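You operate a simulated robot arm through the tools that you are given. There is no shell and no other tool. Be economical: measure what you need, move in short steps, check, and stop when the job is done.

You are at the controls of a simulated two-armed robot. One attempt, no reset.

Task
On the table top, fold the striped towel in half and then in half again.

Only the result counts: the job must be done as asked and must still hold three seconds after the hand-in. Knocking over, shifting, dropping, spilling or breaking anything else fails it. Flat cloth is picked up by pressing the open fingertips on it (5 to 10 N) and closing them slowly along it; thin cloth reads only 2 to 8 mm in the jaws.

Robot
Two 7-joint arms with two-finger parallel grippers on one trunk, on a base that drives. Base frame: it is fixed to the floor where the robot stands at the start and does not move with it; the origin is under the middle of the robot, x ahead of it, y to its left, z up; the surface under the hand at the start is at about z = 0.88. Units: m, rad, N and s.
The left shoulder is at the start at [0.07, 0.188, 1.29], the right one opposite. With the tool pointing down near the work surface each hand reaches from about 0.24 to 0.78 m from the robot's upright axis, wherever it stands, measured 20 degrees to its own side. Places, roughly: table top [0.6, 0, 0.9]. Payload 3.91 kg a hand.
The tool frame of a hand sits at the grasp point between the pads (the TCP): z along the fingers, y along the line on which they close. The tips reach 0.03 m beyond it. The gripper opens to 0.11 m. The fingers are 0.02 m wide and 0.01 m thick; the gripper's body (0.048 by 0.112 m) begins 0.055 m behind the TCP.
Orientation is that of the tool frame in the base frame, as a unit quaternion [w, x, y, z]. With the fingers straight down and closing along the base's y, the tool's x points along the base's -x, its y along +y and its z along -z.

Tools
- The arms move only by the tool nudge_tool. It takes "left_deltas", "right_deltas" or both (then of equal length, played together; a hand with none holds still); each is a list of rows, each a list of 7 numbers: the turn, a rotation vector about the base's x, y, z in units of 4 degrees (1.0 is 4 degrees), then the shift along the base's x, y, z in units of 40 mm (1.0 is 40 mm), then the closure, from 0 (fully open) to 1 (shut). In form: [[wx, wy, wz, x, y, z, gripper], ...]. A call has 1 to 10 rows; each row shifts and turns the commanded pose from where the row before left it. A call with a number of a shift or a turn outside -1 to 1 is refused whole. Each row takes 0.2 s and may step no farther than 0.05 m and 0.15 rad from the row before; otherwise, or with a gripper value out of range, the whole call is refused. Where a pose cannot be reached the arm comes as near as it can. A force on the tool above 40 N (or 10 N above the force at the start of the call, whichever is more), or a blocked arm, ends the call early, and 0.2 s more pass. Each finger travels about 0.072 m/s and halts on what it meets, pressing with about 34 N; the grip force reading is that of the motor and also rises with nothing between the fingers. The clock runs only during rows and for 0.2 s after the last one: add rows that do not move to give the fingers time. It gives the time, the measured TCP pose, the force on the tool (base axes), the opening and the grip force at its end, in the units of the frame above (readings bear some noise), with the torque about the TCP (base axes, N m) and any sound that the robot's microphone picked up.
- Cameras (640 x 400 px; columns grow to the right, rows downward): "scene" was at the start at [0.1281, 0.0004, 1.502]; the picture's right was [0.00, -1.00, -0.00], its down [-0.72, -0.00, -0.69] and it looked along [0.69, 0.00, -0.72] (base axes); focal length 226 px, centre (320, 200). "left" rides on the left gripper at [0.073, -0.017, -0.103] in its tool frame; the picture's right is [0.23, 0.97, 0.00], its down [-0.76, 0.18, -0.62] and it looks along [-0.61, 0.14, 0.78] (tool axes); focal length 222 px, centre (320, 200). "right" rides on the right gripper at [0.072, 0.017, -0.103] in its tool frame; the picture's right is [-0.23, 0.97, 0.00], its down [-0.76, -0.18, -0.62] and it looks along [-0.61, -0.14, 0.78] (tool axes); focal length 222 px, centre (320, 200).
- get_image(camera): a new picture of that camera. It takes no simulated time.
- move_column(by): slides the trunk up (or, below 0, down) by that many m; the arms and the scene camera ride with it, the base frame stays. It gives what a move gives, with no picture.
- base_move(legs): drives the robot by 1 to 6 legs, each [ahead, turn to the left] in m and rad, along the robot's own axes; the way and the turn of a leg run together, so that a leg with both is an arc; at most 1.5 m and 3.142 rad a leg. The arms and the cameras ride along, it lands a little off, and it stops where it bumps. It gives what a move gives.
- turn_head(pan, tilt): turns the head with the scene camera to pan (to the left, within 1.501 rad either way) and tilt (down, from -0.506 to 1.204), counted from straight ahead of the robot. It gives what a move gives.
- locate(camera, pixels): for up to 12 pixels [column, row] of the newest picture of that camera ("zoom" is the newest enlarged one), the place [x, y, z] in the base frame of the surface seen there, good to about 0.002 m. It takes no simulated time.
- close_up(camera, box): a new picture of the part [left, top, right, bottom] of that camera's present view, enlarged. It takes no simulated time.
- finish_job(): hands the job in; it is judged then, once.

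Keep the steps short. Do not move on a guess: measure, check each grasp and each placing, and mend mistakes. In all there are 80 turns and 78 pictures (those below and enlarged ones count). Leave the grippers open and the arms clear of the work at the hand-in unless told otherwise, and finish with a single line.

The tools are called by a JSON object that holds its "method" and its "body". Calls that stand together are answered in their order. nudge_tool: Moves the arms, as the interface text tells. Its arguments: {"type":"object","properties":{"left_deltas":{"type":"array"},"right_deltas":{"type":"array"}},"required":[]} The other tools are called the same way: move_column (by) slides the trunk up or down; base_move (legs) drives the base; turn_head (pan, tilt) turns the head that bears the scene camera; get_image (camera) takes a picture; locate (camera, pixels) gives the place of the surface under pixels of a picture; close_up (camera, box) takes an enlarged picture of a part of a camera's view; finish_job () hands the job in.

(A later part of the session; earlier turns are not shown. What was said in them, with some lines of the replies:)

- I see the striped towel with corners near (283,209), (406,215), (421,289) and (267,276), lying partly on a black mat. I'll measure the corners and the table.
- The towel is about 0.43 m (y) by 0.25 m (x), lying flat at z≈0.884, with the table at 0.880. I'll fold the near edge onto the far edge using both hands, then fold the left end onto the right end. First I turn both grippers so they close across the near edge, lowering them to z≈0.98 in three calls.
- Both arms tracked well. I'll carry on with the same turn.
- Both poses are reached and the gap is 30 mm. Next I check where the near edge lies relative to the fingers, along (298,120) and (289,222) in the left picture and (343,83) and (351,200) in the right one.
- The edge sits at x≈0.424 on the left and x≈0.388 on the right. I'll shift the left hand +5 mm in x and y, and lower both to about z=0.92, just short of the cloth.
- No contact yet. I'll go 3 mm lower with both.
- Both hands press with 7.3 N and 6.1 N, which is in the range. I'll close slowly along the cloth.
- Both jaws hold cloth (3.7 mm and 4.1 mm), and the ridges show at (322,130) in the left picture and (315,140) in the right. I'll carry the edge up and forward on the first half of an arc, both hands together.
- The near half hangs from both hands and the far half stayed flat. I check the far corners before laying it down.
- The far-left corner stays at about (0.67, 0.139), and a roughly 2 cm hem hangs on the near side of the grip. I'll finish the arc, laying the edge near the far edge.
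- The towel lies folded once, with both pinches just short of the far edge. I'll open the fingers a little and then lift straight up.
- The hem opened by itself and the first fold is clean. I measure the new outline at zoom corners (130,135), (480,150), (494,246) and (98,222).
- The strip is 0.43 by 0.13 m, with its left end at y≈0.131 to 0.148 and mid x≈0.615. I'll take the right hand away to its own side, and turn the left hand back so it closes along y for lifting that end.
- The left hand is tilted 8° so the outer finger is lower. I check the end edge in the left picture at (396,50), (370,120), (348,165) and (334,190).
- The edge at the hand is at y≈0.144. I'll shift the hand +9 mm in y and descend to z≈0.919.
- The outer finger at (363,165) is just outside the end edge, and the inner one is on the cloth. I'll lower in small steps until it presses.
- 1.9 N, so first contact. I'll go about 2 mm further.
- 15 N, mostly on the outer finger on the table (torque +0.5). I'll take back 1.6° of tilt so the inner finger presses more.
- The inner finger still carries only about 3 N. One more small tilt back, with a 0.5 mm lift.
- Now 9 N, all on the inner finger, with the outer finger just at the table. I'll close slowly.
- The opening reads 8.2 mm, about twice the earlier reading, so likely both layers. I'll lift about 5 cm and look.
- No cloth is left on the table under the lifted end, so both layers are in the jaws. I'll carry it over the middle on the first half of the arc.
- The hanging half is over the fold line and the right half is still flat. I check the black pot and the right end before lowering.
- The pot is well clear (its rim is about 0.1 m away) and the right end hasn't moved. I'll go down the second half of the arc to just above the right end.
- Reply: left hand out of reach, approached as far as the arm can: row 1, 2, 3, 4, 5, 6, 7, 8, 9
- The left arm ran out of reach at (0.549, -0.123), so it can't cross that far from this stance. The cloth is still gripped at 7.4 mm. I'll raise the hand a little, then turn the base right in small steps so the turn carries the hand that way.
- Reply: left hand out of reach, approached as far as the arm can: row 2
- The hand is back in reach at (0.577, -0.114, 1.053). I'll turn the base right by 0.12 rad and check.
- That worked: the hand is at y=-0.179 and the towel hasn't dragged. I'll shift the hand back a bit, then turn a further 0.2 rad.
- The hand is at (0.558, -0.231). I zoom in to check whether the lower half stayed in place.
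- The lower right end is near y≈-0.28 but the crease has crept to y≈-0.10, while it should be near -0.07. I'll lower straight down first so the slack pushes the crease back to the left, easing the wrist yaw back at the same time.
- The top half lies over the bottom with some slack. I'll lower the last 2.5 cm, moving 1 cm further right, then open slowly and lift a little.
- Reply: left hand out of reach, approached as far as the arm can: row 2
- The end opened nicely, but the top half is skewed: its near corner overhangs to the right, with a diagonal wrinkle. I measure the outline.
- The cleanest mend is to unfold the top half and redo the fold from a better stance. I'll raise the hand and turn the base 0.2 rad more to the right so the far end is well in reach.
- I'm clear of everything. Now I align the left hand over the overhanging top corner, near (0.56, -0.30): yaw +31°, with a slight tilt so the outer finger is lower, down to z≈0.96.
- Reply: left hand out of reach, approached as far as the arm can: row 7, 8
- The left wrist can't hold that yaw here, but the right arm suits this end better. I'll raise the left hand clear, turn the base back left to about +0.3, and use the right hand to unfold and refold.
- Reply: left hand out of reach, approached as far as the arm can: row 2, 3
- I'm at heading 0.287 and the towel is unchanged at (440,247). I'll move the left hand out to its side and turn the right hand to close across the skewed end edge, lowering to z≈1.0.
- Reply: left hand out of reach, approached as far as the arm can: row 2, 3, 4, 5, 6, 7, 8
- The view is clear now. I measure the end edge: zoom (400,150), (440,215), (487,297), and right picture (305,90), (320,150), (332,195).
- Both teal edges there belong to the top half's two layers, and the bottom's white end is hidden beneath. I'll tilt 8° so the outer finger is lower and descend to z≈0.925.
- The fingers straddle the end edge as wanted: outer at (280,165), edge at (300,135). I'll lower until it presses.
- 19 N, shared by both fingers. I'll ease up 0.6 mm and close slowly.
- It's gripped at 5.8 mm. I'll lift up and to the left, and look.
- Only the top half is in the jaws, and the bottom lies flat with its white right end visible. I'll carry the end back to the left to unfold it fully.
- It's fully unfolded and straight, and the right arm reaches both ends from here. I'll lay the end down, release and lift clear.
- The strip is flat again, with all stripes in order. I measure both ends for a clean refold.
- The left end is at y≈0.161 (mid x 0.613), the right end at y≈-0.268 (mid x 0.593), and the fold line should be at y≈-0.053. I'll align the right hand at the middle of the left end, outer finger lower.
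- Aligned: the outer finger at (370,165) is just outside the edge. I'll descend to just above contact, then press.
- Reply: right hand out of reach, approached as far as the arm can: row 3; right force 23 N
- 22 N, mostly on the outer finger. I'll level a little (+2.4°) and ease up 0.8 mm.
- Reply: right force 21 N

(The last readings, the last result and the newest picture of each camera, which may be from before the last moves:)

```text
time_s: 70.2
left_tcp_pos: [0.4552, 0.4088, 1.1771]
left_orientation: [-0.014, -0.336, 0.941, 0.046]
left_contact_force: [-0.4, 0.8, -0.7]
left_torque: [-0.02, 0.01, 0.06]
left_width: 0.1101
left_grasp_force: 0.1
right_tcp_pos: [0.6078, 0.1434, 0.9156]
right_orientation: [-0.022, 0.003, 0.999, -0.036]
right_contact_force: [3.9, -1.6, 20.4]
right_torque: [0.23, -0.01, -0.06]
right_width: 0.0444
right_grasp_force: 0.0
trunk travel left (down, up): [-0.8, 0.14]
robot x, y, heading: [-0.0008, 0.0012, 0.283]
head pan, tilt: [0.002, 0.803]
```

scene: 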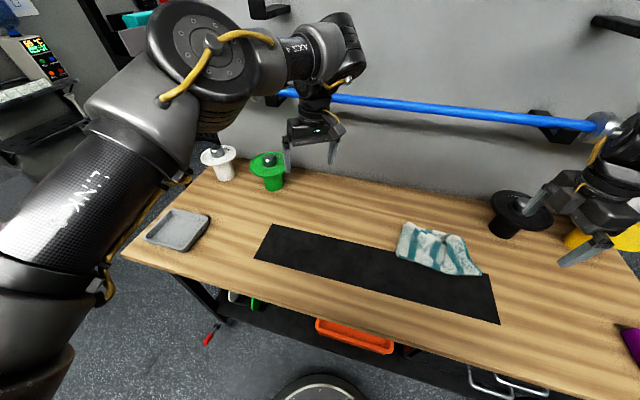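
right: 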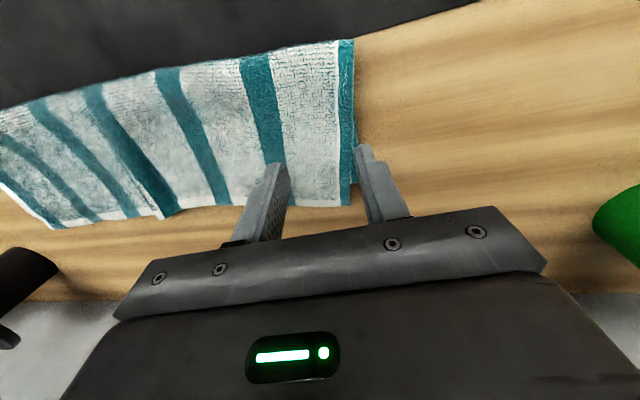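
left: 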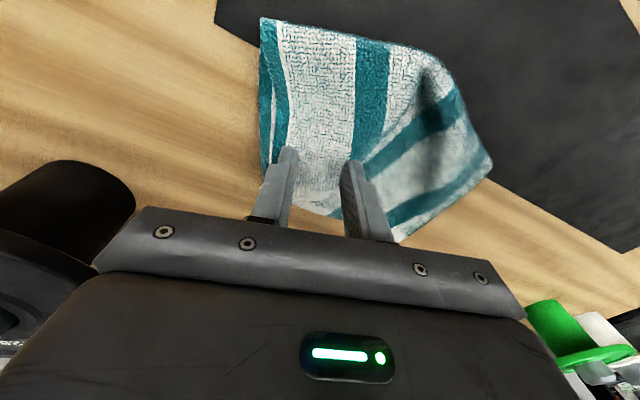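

The inner finger now bears about 6 N. I'll ease up 0.5 mm and close slowly.

{"method": "nudge_tool", "body": {"right_deltas": [[0.2, 0, 0, 0, 0, 0.014, 0.59], [0, 0, 0, 0, 0, 0, 0.65], [0, 0, 0, 0, 0, 0, 0.7], [0, 0, 0, 0, 0, 0, 0.75], [0, 0, 0, 0, 0, 0, 0.79], [0, 0, 0, 0, 0, 0, 0.83], [0, 0, 0, 0, 0, 0, 0.87], [0, 0, 0, 0, 0, 0, 0.92], [0, 0, 0, 0, 0, 0, 1], [0, 0, 0, 0, 0, 0, 1]]}}

{"method": "nudge_tool", "body": {"right_deltas": [[0, 0, 0, 0, -0.05, 0.25, 1], [0, 0, 0, 0, -0.05, 0.25, 1], [0, 0, 0, 0, -0.1, 0.25, 1], [0, 0, 0, 0, -0.15, 0.25, 1], [0, 0, 0, 0, -0.15, 0.25, 1]]}}

{"method": "get_image", "body": {"camera": "right"}}

{"method": "close_up", "body": {"camera": "scene", "box": [280, 130, 520, 300]}}

```text
time_s: 72.3
left_tcp_pos: [0.455, 0.4093, 1.178]
left_orientation: [-0.014, -0.336, 0.94, 0.047]
left_contact_force: [-0.5, 0.7, 0.1]
left_torque: [0.01, 0.05, 0.01]
left_width: 0.1098
left_grasp_force: 0.1
right_tcp_pos: [0.6077, 0.1436, 0.9158]
right_orientation: [-0.022, 0.002, 0.999, -0.03]
right_contact_force: [-0.3, -1.7, 9.6]
right_torque: [-0.14, -0.06, -0.04]
right_width: 0.0079
right_grasp_force: 34.3
trunk travel left (down, up): [-0.8, 0.14]
robot x, y, heading: [-0.0025, -0.0024, 0.285]
head pan, tilt: [0.002, 0.803]
```

```text
time_s: 73.5
left_tcp_pos: [0.4562, 0.4088, 1.1767]
left_orientation: [-0.014, -0.336, 0.941, 0.045]
left_contact_force: [-0.1, -0.4, -1.1]
left_torque: [-0.03, 0.04, -0.01]
left_width: 0.1101
left_grasp_force: 0.1
right_tcp_pos: [0.6072, 0.1242, 0.964]
right_orientation: [-0.023, 0.002, 0.999, -0.029]
right_contact_force: [0.5, 0.4, -0.1]
right_torque: [0.04, -0.01, 0.01]
right_width: 0.0079
right_grasp_force: 33.8
trunk travel left (down, up): [-0.8, 0.14]
robot x, y, heading: [-0.0006, 0.0004, 0.281]
head pan, tilt: [0.002, 0.803]
```

```text
24 pictures are left
```

right: 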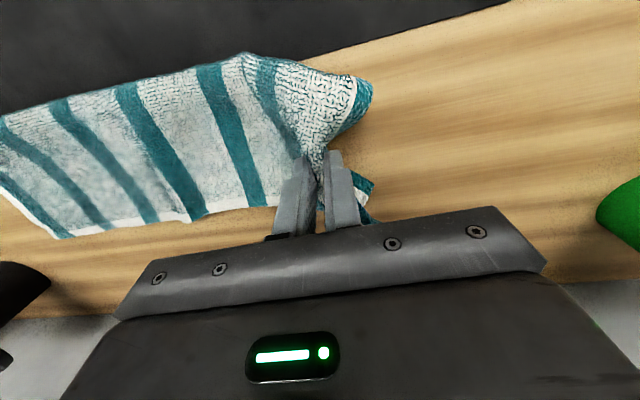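

```text
2.35 times, centred on (400, 215) of scene
```

zoom: 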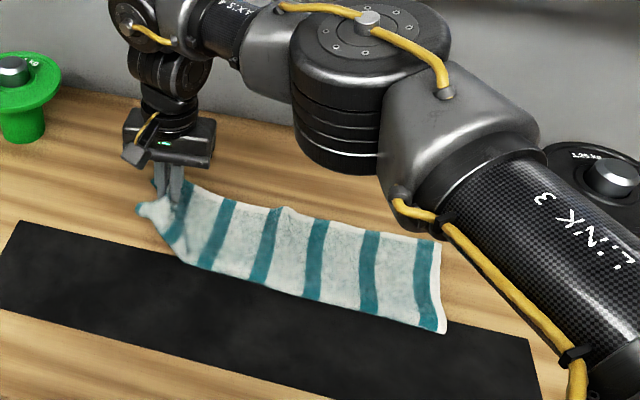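

Both layers are gripped (7.9 mm) near the middle of the end. I'll carry it over on the first half of the arc.

{"method": "nudge_tool", "body": {"right_deltas": [[0, 0, 0, -0.026, -0.21, 0.725, 1], [0, 0, 0, -0.026, -0.21, 0.725, 1], [0, 0, 0, -0.026, -0.54, 0.5, 1], [0, 0, 0, -0.026, -0.54, 0.5, 1], [0, 0, 0, -0.026, -0.68, 0.31, 1], [0, 0, 0, -0.026, -0.68, 0.31, 1], [0, 0, 0, -0.026, -0.75, 0.11, 1], [0, 0, 0, -0.026, -0.75, 0.11, 1]]}}

{"method": "close_up", "body": {"camera": "scene", "box": [280, 130, 520, 300]}}

```text
time_s: 75.3
left_tcp_pos: [0.4576, 0.4078, 1.1774]
left_orientation: [-0.014, -0.335, 0.941, 0.046]
left_contact_force: [1.1, -0.7, -0.2]
left_torque: [0.0, -0.01, -0.02]
left_width: 0.1099
left_grasp_force: 0.1
right_tcp_pos: [0.5994, -0.0523, 1.0957]
right_orientation: [-0.024, 0.002, 0.999, -0.029]
right_contact_force: [-0.1, 0.7, 0.2]
right_torque: [-0.01, -0.02, -0.03]
right_width: 0.0076
right_grasp_force: 34.2
trunk travel left (down, up): [-0.8, 0.14]
robot x, y, heading: [-0.0054, 0.0002, 0.279]
head pan, tilt: [0.002, 0.803]
```

```text
2.35 times, centred on (400, 215) of scene
```

zoom: 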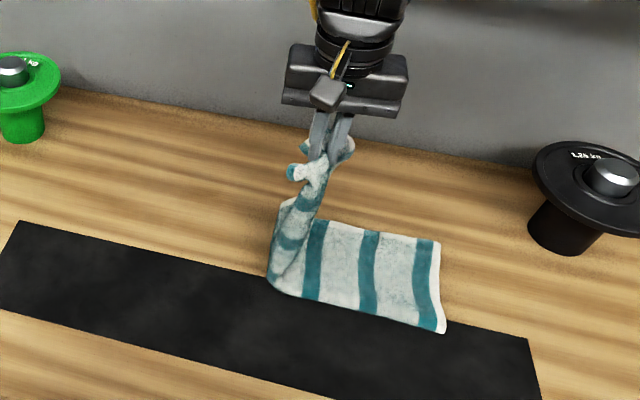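

The bottom half is flat and the fold stands upright. I'll go down the second half of the arc.

{"method": "nudge_tool", "body": {"right_deltas": [[0, 0, 0, -0.026, -0.75, -0.13, 1], [0, 0, 0, -0.026, -0.75, -0.13, 1], [0, 0, 0, -0.026, -0.68, -0.33, 1], [0, 0, 0, -0.026, -0.68, -0.33, 1], [0, 0, 0, -0.026, -0.54, -0.5, 1], [0, 0, 0, -0.026, -0.54, -0.5, 1], [0, 0, 0, -0.026, -0.35, -0.625, 1], [0, 0, 0, -0.026, -0.35, -0.625, 1], [0, 0, 0, -0.026, -0.12, -0.4, 1], [0, 0, 0, 0, -0.12, -0.3, 1]]}}

{"method": "close_up", "body": {"camera": "scene", "box": [320, 150, 520, 300]}}

{"method": "get_image", "body": {"camera": "right"}}

```text
time_s: 77.5
left_tcp_pos: [0.4572, 0.409, 1.1762]
left_orientation: [-0.014, -0.337, 0.94, 0.045]
left_contact_force: [-0.2, 0.6, -0.4]
left_torque: [0.03, -0.02, 0.0]
left_width: 0.1099
left_grasp_force: 0.1
right_tcp_pos: [0.5909, -0.2459, 0.9402]
right_orientation: [-0.024, 0.002, 0.999, -0.029]
right_contact_force: [-0.5, -0.1, -0.1]
right_torque: [0.01, -0.02, -0.04]
right_width: 0.0076
right_grasp_force: 33.7
trunk travel left (down, up): [-0.8, 0.14]
robot x, y, heading: [0.0005, -0.0016, 0.282]
head pan, tilt: [0.002, 0.803]
```

```text
2.67 times, centred on (420, 225) of scene
```

zoom: 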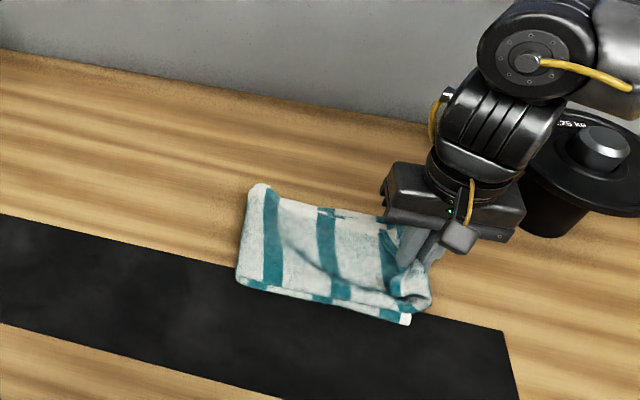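

```text
20 pictures are left
```

right: 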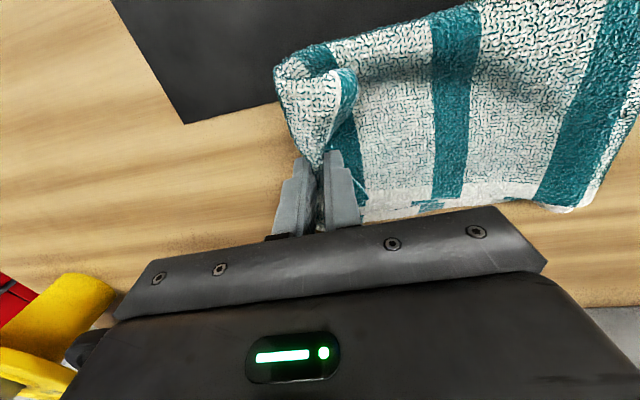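

This is far straighter than before. I'll lower the last 1.5 cm, open slowly and lift.

{"method": "nudge_tool", "body": {"right_deltas": [[0, 0, 0, 0, 0, -0.2, 1], [0, 0, 0, 0, 0, -0.18, 1], [0, 0, 0, 0, 0, 0, 0.95], [0, 0, 0, 0, 0, 0, 0.9], [0, 0, 0, 0, 0, 0, 0.85], [0, 0, 0, 0, 0, 0, 0.8], [0, 0, 0, 0, 0, 0.3, 0.75], [0, 0, 0, 0, 0, 0.8, 0.7], [0, 0, 0, 0, 0, 0.9, 0.7], [0, 0, 0, 0, 0, 0.9, 0.7]]}}

{"method": "close_up", "body": {"camera": "scene", "box": [340, 190, 500, 290]}}

{"method": "get_image", "body": {"camera": "right"}}

```text
time_s: 79.8
left_tcp_pos: [0.4556, 0.4096, 1.1764]
left_orientation: [-0.015, -0.337, 0.94, 0.047]
left_contact_force: [-0.8, 0.8, 0.1]
left_torque: [-0.02, 0.0, -0.01]
left_width: 0.1099
left_grasp_force: 0.0
right_tcp_pos: [0.5886, -0.2468, 1.0449]
right_orientation: [-0.023, 0.003, 0.999, -0.03]
right_contact_force: [-0.7, -1.0, 0.8]
right_torque: [0.01, -0.03, -0.01]
right_width: 0.0332
right_grasp_force: 0.1
trunk travel left (down, up): [-0.8, 0.14]
robot x, y, heading: [-0.0018, 0.0021, 0.281]
head pan, tilt: [0.002, 0.803]
```

```text
4.00 times, centred on (420, 240) of scene
```

zoom: 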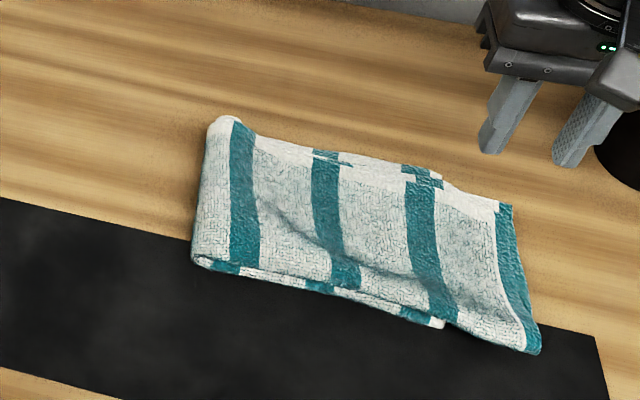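

```text
18 pictures are left
```

right: 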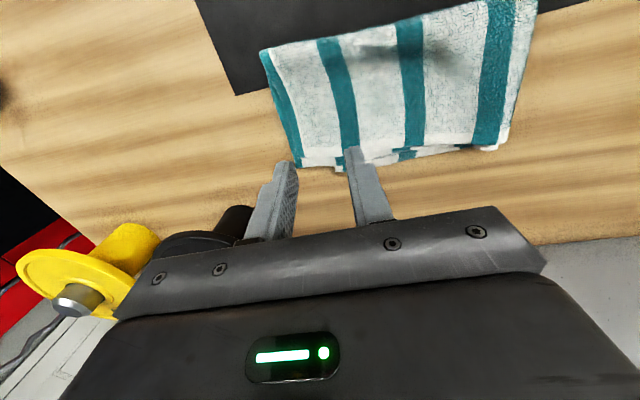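

A clean quarter fold, though the top overhangs the bottom's right end a bit. I measure it.

{"method": "locate", "body": {"camera": "zoom", "pixels": [[537, 350], [508, 207], [443, 324], [438, 174], [196, 258], [222, 120], [340, 215], [480, 260], [215, 200], [380, 275], [250, 135]]}}

{"method": "locate", "body": {"camera": "right", "pixels": [[263, 53], [300, 163], [537, 5], [490, 148], [400, 50], [340, 163]]}}

```text
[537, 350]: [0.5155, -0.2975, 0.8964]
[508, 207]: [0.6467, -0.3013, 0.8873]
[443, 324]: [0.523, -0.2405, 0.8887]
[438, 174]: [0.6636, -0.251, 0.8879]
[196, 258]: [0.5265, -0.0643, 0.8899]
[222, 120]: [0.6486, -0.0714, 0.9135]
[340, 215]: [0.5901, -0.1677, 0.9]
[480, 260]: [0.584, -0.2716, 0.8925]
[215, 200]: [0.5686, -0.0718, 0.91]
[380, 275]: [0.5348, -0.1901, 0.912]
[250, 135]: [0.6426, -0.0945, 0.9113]
```

```text
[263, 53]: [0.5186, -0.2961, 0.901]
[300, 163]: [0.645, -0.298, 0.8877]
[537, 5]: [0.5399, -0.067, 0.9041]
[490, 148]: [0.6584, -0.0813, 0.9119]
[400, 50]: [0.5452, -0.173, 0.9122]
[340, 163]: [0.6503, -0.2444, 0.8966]
```

The bottom spans y -0.246 to -0.068 and the top reaches -0.299, so the overhang is 5 cm and the crease sits about 2.6 cm too far right. I'll take the overhanging top end again, roll the crease left, and lay the end on the bottom's end.

{"method": "nudge_tool", "body": {"right_deltas": [[0.65, 0, 0, 0, -0.35, 0, 0.727], [0.65, 0, 0, -0.06, -0.35, 0, 0.727], [0.65, 0, 0, -0.06, -0.38, -0.5, 0.727], [0.65, 0, 0, 0, 0, -0.8, 0.727], [0, 0, 0, 0, 0, -0.8, 0.727], [0, 0, 0, 0, 0, -0.6, 0.727], [0, 0, 0, 0, 0, -0.2, 0.727], [0, 0, 0, 0, 0, 0, 0.727]]}}

{"method": "get_image", "body": {"camera": "right"}}

```text
time_s: 81.5
left_tcp_pos: [0.4562, 0.41, 1.176]
left_orientation: [-0.014, -0.336, 0.941, 0.047]
left_contact_force: [-0.7, -0.3, -0.2]
left_torque: [0.0, -0.03, 0.02]
left_width: 0.1098
left_grasp_force: 0.0
right_tcp_pos: [0.5871, -0.2885, 0.9258]
right_orientation: [-0.023, 0.001, 0.998, 0.061]
right_contact_force: [0.3, 0.9, -0.7]
right_torque: [-0.03, 0.0, -0.02]
right_width: 0.0298
right_grasp_force: 0.0
trunk travel left (down, up): [-0.8, 0.14]
robot x, y, heading: [0.0008, -0.0001, 0.284]
head pan, tilt: [0.002, 0.803]
```

```text
17 pictures are left
```

right: 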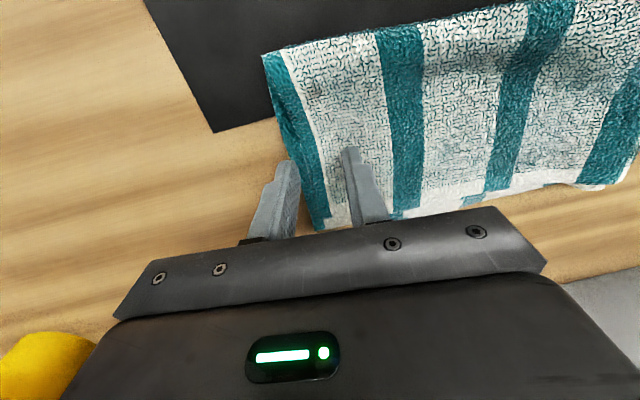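

The fingers straddle the end edge, with the outer one outside. I'll lower to pressing.

{"method": "nudge_tool", "body": {"right_deltas": [[0, 0, 0, 0, 0, -0.1, 0.727], [0, 0, 0, 0, 0, -0.1, 0.727], [0, 0, 0, 0, 0, -0.07, 0.727], [0, 0, 0, 0, 0, 0, 0.727]]}}

```text
time_s: 82.5
left_tcp_pos: [0.4575, 0.4083, 1.1764]
left_orientation: [-0.015, -0.337, 0.94, 0.046]
left_contact_force: [-0.1, -0.2, 0.9]
left_torque: [0.02, -0.01, -0.03]
left_width: 0.1099
left_grasp_force: 0.0
right_tcp_pos: [0.5851, -0.2887, 0.9144]
right_orientation: [-0.025, 0.001, 0.998, 0.061]
right_contact_force: [-1.1, -0.9, 2.5]
right_torque: [-0.01, 0.03, -0.01]
right_width: 0.0301
right_grasp_force: 0.2
trunk travel left (down, up): [-0.8, 0.14]
robot x, y, heading: [0.0023, -0.0003, 0.285]
head pan, tilt: [0.002, 0.803]
```

2.5 N, so contact. I'll go 1.2 mm lower and then close slowly.

{"method": "nudge_tool", "body": {"right_deltas": [[0, 0, 0, 0, 0, -0.03, 0.727], [0, 0, 0, 0, 0, 0, 0.75], [0, 0, 0, 0, 0, 0, 0.78], [0, 0, 0, 0, 0, 0, 0.81], [0, 0, 0, 0, 0, 0, 0.84], [0, 0, 0, 0, 0, 0, 0.87], [0, 0, 0, 0, 0, 0, 0.9], [0, 0, 0, 0, 0, 0, 0.94], [0, 0, 0, 0, 0, 0, 1], [0, 0, 0, 0, 0, 0, 1]]}}

{"method": "nudge_tool", "body": {"right_deltas": [[0, 0, 0, 0, 0, 0.35, 1], [0, 0, 0, 0, 0.1, 0.45, 1], [0, 0, 0, 0, 0.3, 0.5, 1]]}}

{"method": "close_up", "body": {"camera": "scene", "box": [320, 150, 520, 300]}}

```text
time_s: 84.8
left_tcp_pos: [0.4558, 0.4092, 1.1755]
left_orientation: [-0.015, -0.337, 0.94, 0.046]
left_contact_force: [-0.3, 0.2, -0.4]
left_torque: [0.01, 0.01, 0.02]
left_width: 0.1099
left_grasp_force: 0.0
right_tcp_pos: [0.5845, -0.2901, 0.9143]
right_orientation: [-0.023, 0.0, 0.998, 0.061]
right_contact_force: [-0.6, 0.9, 6.0]
right_torque: [0.08, -0.02, -0.01]
right_width: 0.0055
right_grasp_force: 34.0
trunk travel left (down, up): [-0.8, 0.14]
robot x, y, heading: [-0.0004, 0.0007, 0.282]
head pan, tilt: [0.002, 0.803]
```

```text
time_s: 85.5
left_tcp_pos: [0.4569, 0.4105, 1.1759]
left_orientation: [-0.014, -0.337, 0.94, 0.045]
left_contact_force: [-0.6, 0.1, 0.1]
left_torque: [-0.02, 0.02, 0.02]
left_width: 0.1101
left_grasp_force: 0.0
right_tcp_pos: [0.5851, -0.2723, 0.9657]
right_orientation: [-0.024, 0.001, 0.998, 0.061]
right_contact_force: [-0.3, 0.2, 0.2]
right_torque: [-0.02, 0.0, -0.03]
right_width: 0.0056
right_grasp_force: 34.0
trunk travel left (down, up): [-0.8, 0.14]
robot x, y, heading: [0.0036, -0.0012, 0.286]
head pan, tilt: [0.002, 0.803]
```

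```text
2.67 times, centred on (420, 225) of scene
```

zoom: 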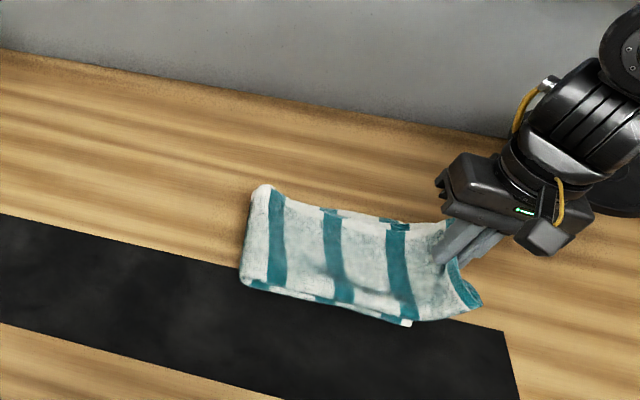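

Only the top layers are gripped (5.5 mm). I'll raise the end back over y≈0 so the crease rolls left.

{"method": "nudge_tool", "body": {"right_deltas": [[0, 0, 0, 0, 0.5, 0.7, 1], [0, 0, 0, 0, 0.5, 0.7, 1], [0, 0, 0, 0, 0.8, 0.4, 1], [0, 0, 0, 0, 0.8, 0.4, 1], [0, 0, 0, 0.05, 0.95, 0.05, 1], [0, 0, 0, 0.05, 0.95, 0.05, 1], [0, 0, 0, 0.05, 0.95, 0, 1], [0, 0, 0, 0, 0.95, 0, 1], [0, 0, 0, 0, 0.5, 0, 1], [0, 0, 0, 0, 0, 0, 1]]}}

{"method": "close_up", "body": {"camera": "scene", "box": [320, 150, 520, 300]}}

```text
time_s: 87.8
left_tcp_pos: [0.4577, 0.4089, 1.1778]
left_orientation: [-0.015, -0.336, 0.941, 0.045]
left_contact_force: [-0.5, 0.7, 0.0]
left_torque: [-0.02, 0.0, 0.01]
left_width: 0.1101
left_grasp_force: 0.0
right_tcp_pos: [0.5923, 0.002, 1.0614]
right_orientation: [-0.024, 0.001, 0.998, 0.061]
right_contact_force: [0.0, 0.7, -0.4]
right_torque: [-0.03, 0.0, -0.02]
right_width: 0.0051
right_grasp_force: 33.9
trunk travel left (down, up): [-0.8, 0.14]
robot x, y, heading: [0.0013, -0.0031, 0.288]
head pan, tilt: [0.002, 0.803]
```

```text
2.67 times, centred on (420, 225) of scene
```

zoom: 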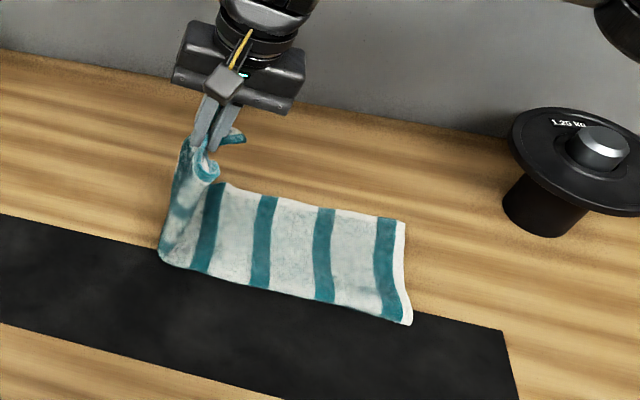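

The crease has rolled left and the bottom is flat. I check the bottom's right end and the crease.

{"method": "locate", "body": {"camera": "zoom", "pixels": [[409, 321], [403, 224], [162, 253], [402, 270], [225, 190], [205, 240]]}}

```text
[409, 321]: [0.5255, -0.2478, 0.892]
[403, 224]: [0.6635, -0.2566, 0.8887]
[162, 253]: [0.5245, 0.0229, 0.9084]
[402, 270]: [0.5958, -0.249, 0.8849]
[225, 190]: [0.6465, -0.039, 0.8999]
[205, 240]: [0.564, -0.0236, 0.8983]
```

The bottom's right end is at y≈-0.253, so I aim the pinch at y≈-0.22, because about 3 cm of cloth extends beyond it. I'll lay it over.

{"method": "nudge_tool", "body": {"right_deltas": [[0, 0, 0, 0.01, -0.53, 0.15, 1], [0, 0, 0, 0.01, -0.53, 0.15, 1], [0, 0, 0, 0.01, -0.69, -0.08, 1], [0, 0, 0, 0.01, -0.69, -0.08, 1], [0, 0, 0, 0.01, -0.64, -0.33, 1], [0, 0, 0, 0.01, -0.64, -0.33, 1], [0, 0, 0, 0.01, -0.5, -0.44, 1], [0, 0, 0, 0.01, -0.5, -0.44, 1], [0, 0, 0, 0.01, -0.31, -0.6, 1], [0, 0, 0, 0.01, -0.31, -0.6, 1]]}}

{"method": "nudge_tool", "body": {"right_deltas": [[0, 0, 0, 0, -0.11, -0.4, 1], [0, 0, 0, 0, -0.11, -0.4, 1], [0, 0, 0, 0, 0, 0, 1]]}}

{"method": "close_up", "body": {"camera": "scene", "box": [320, 150, 520, 300]}}

```text
time_s: 90.0
left_tcp_pos: [0.4572, 0.4092, 1.176]
left_orientation: [-0.014, -0.337, 0.94, 0.047]
left_contact_force: [-0.1, -0.2, -0.2]
left_torque: [0.05, -0.01, 0.0]
left_width: 0.1102
left_grasp_force: 0.1
right_tcp_pos: [0.5966, -0.2102, 0.9523]
right_orientation: [-0.023, 0.0, 0.998, 0.061]
right_contact_force: [0.1, 0.5, -0.6]
right_torque: [-0.03, 0.01, -0.05]
right_width: 0.0053
right_grasp_force: 34.0
trunk travel left (down, up): [-0.8, 0.14]
robot x, y, heading: [0.0025, 0.0007, 0.285]
head pan, tilt: [0.002, 0.803]
```

```text
time_s: 90.8
left_tcp_pos: [0.4562, 0.4094, 1.176]
left_orientation: [-0.014, -0.337, 0.94, 0.046]
left_contact_force: [0.4, -0.3, -0.5]
left_torque: [-0.04, 0.01, 0.0]
left_width: 0.1101
left_grasp_force: 0.1
right_tcp_pos: [0.5941, -0.2174, 0.9229]
right_orientation: [-0.024, 0.001, 0.998, 0.061]
right_contact_force: [0.4, -0.5, 3.2]
right_torque: [-0.02, 0.0, -0.02]
right_width: 0.0052
right_grasp_force: 34.0
trunk travel left (down, up): [-0.8, 0.14]
robot x, y, heading: [-0.0001, 0.0034, 0.28]
head pan, tilt: [0.002, 0.803]
```

```text
2.67 times, centred on (420, 225) of scene
```

zoom: 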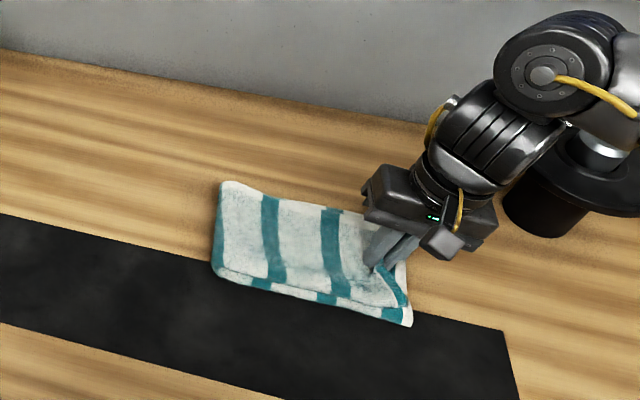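

It looks very neat now. I'll open slowly, lift and check.

{"method": "nudge_tool", "body": {"right_deltas": [[0, 0, 0, 0, 0, 0, 0.95], [0, 0, 0, 0, 0, 0, 0.9], [0, 0, 0, 0, 0, 0, 0.85], [0, 0, 0, 0, 0, 0, 0.8], [0, 0, 0, 0, 0, 0.3, 0.75], [0, 0, 0, 0, 0, 0.8, 0.7], [0, 0, 0, 0, 0, 0.9, 0.6], [0, 0, 0, 0, 0, 0.9, 0.4], [0, 0, 0, 0, -0.4, 0.8, 0], [0, 0, 0, 0, -0.4, 0.8, 0]]}}

{"method": "close_up", "body": {"camera": "scene", "box": [340, 190, 500, 290]}}

```text
time_s: 93.0
left_tcp_pos: [0.4556, 0.4085, 1.1771]
left_orientation: [-0.014, -0.337, 0.94, 0.046]
left_contact_force: [-1.3, -0.8, -0.2]
left_torque: [0.01, 0.0, 0.02]
left_width: 0.1099
left_grasp_force: 0.0
right_tcp_pos: [0.5946, -0.2526, 1.1038]
right_orientation: [-0.024, 0.001, 0.998, 0.062]
right_contact_force: [0.2, -0.5, 0.0]
right_torque: [-0.04, 0.0, -0.02]
right_width: 0.11
right_grasp_force: 0.0
trunk travel left (down, up): [-0.8, 0.14]
robot x, y, heading: [0.0006, -0.0001, 0.284]
head pan, tilt: [0.002, 0.803]
```

```text
4.00 times, centred on (420, 240) of scene
```

zoom: 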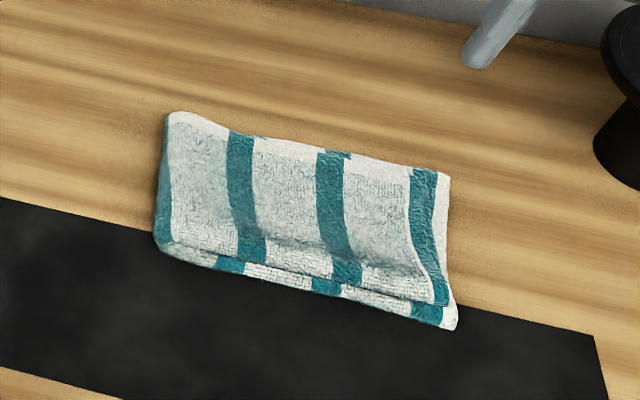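

The ends coincide within about 1 cm. I check the outline and heights, and move the right hand aside.

{"method": "locate", "body": {"camera": "zoom", "pixels": [[455, 325], [447, 180], [158, 240], [175, 118], [300, 200], [380, 265], [430, 220], [200, 200], [445, 300]]}}

{"method": "nudge_tool", "body": {"right_deltas": [[0, 0, 0, -0.5, -0.7, 0.3, 0], [0, 0, 0, -0.5, -0.7, 0.3, 0], [0, 0, 0, -0.5, -0.7, 0.2, 0], [0, 0, 0, -0.5, -0.7, 0, 0], [0, 0, 0, -0.5, -0.7, 0, 0], [0, 0, 0, -0.5, -0.5, 0, 0]]}}

{"method": "get_image", "body": {"camera": "scene"}}

```text
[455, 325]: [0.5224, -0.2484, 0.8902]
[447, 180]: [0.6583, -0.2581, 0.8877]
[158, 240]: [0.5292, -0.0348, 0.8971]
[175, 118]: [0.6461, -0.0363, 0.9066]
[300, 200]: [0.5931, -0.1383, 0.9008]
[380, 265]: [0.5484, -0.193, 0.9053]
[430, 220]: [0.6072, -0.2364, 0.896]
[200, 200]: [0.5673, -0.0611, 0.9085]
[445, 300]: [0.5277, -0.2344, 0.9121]
```

```text
time_s: 94.3
left_tcp_pos: [0.4576, 0.409, 1.1748]
left_orientation: [-0.015, -0.336, 0.94, 0.046]
left_contact_force: [1.2, 0.1, -0.9]
left_torque: [0.02, 0.03, -0.02]
left_width: 0.11
left_grasp_force: 0.1
right_tcp_pos: [0.5001, -0.3822, 1.1174]
right_orientation: [-0.025, -0.001, 0.998, 0.061]
right_contact_force: [0.1, 0.3, 0.7]
right_torque: [0.0, 0.02, 0.01]
right_width: 0.1102
right_grasp_force: 0.0
right hand out of reach, approached as far as the arm can: row 5, 6
trunk travel left (down, up): [-0.8, 0.14]
robot x, y, heading: [0.001, -0.0051, 0.288]
head pan, tilt: [0.002, 0.803]
```

```text
12 pictures are left
```

scene: 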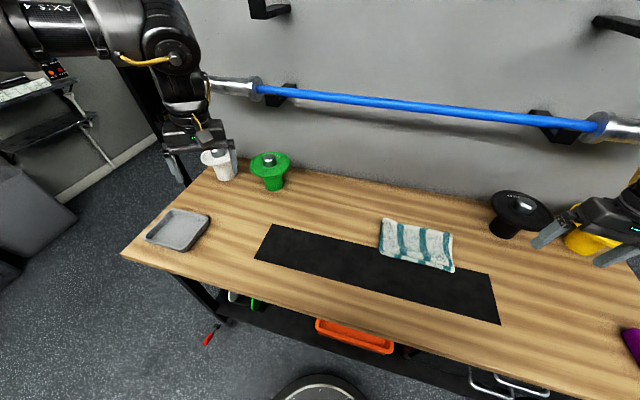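

The towel's footprint is 0.22 by 0.13 m, a quarter of the original, and at most about 3 cm high. Nothing else has moved, both grippers are open and both arms are clear, so I'm handing it in.

{"method": "finish_job", "body": {}}

```text
The job is handed in.
```

The striped towel is folded in half and then in half again on the table top (about 0.22 by 0.13 m, ends within about 1 cm), nothing else was moved, and the job is handed in.
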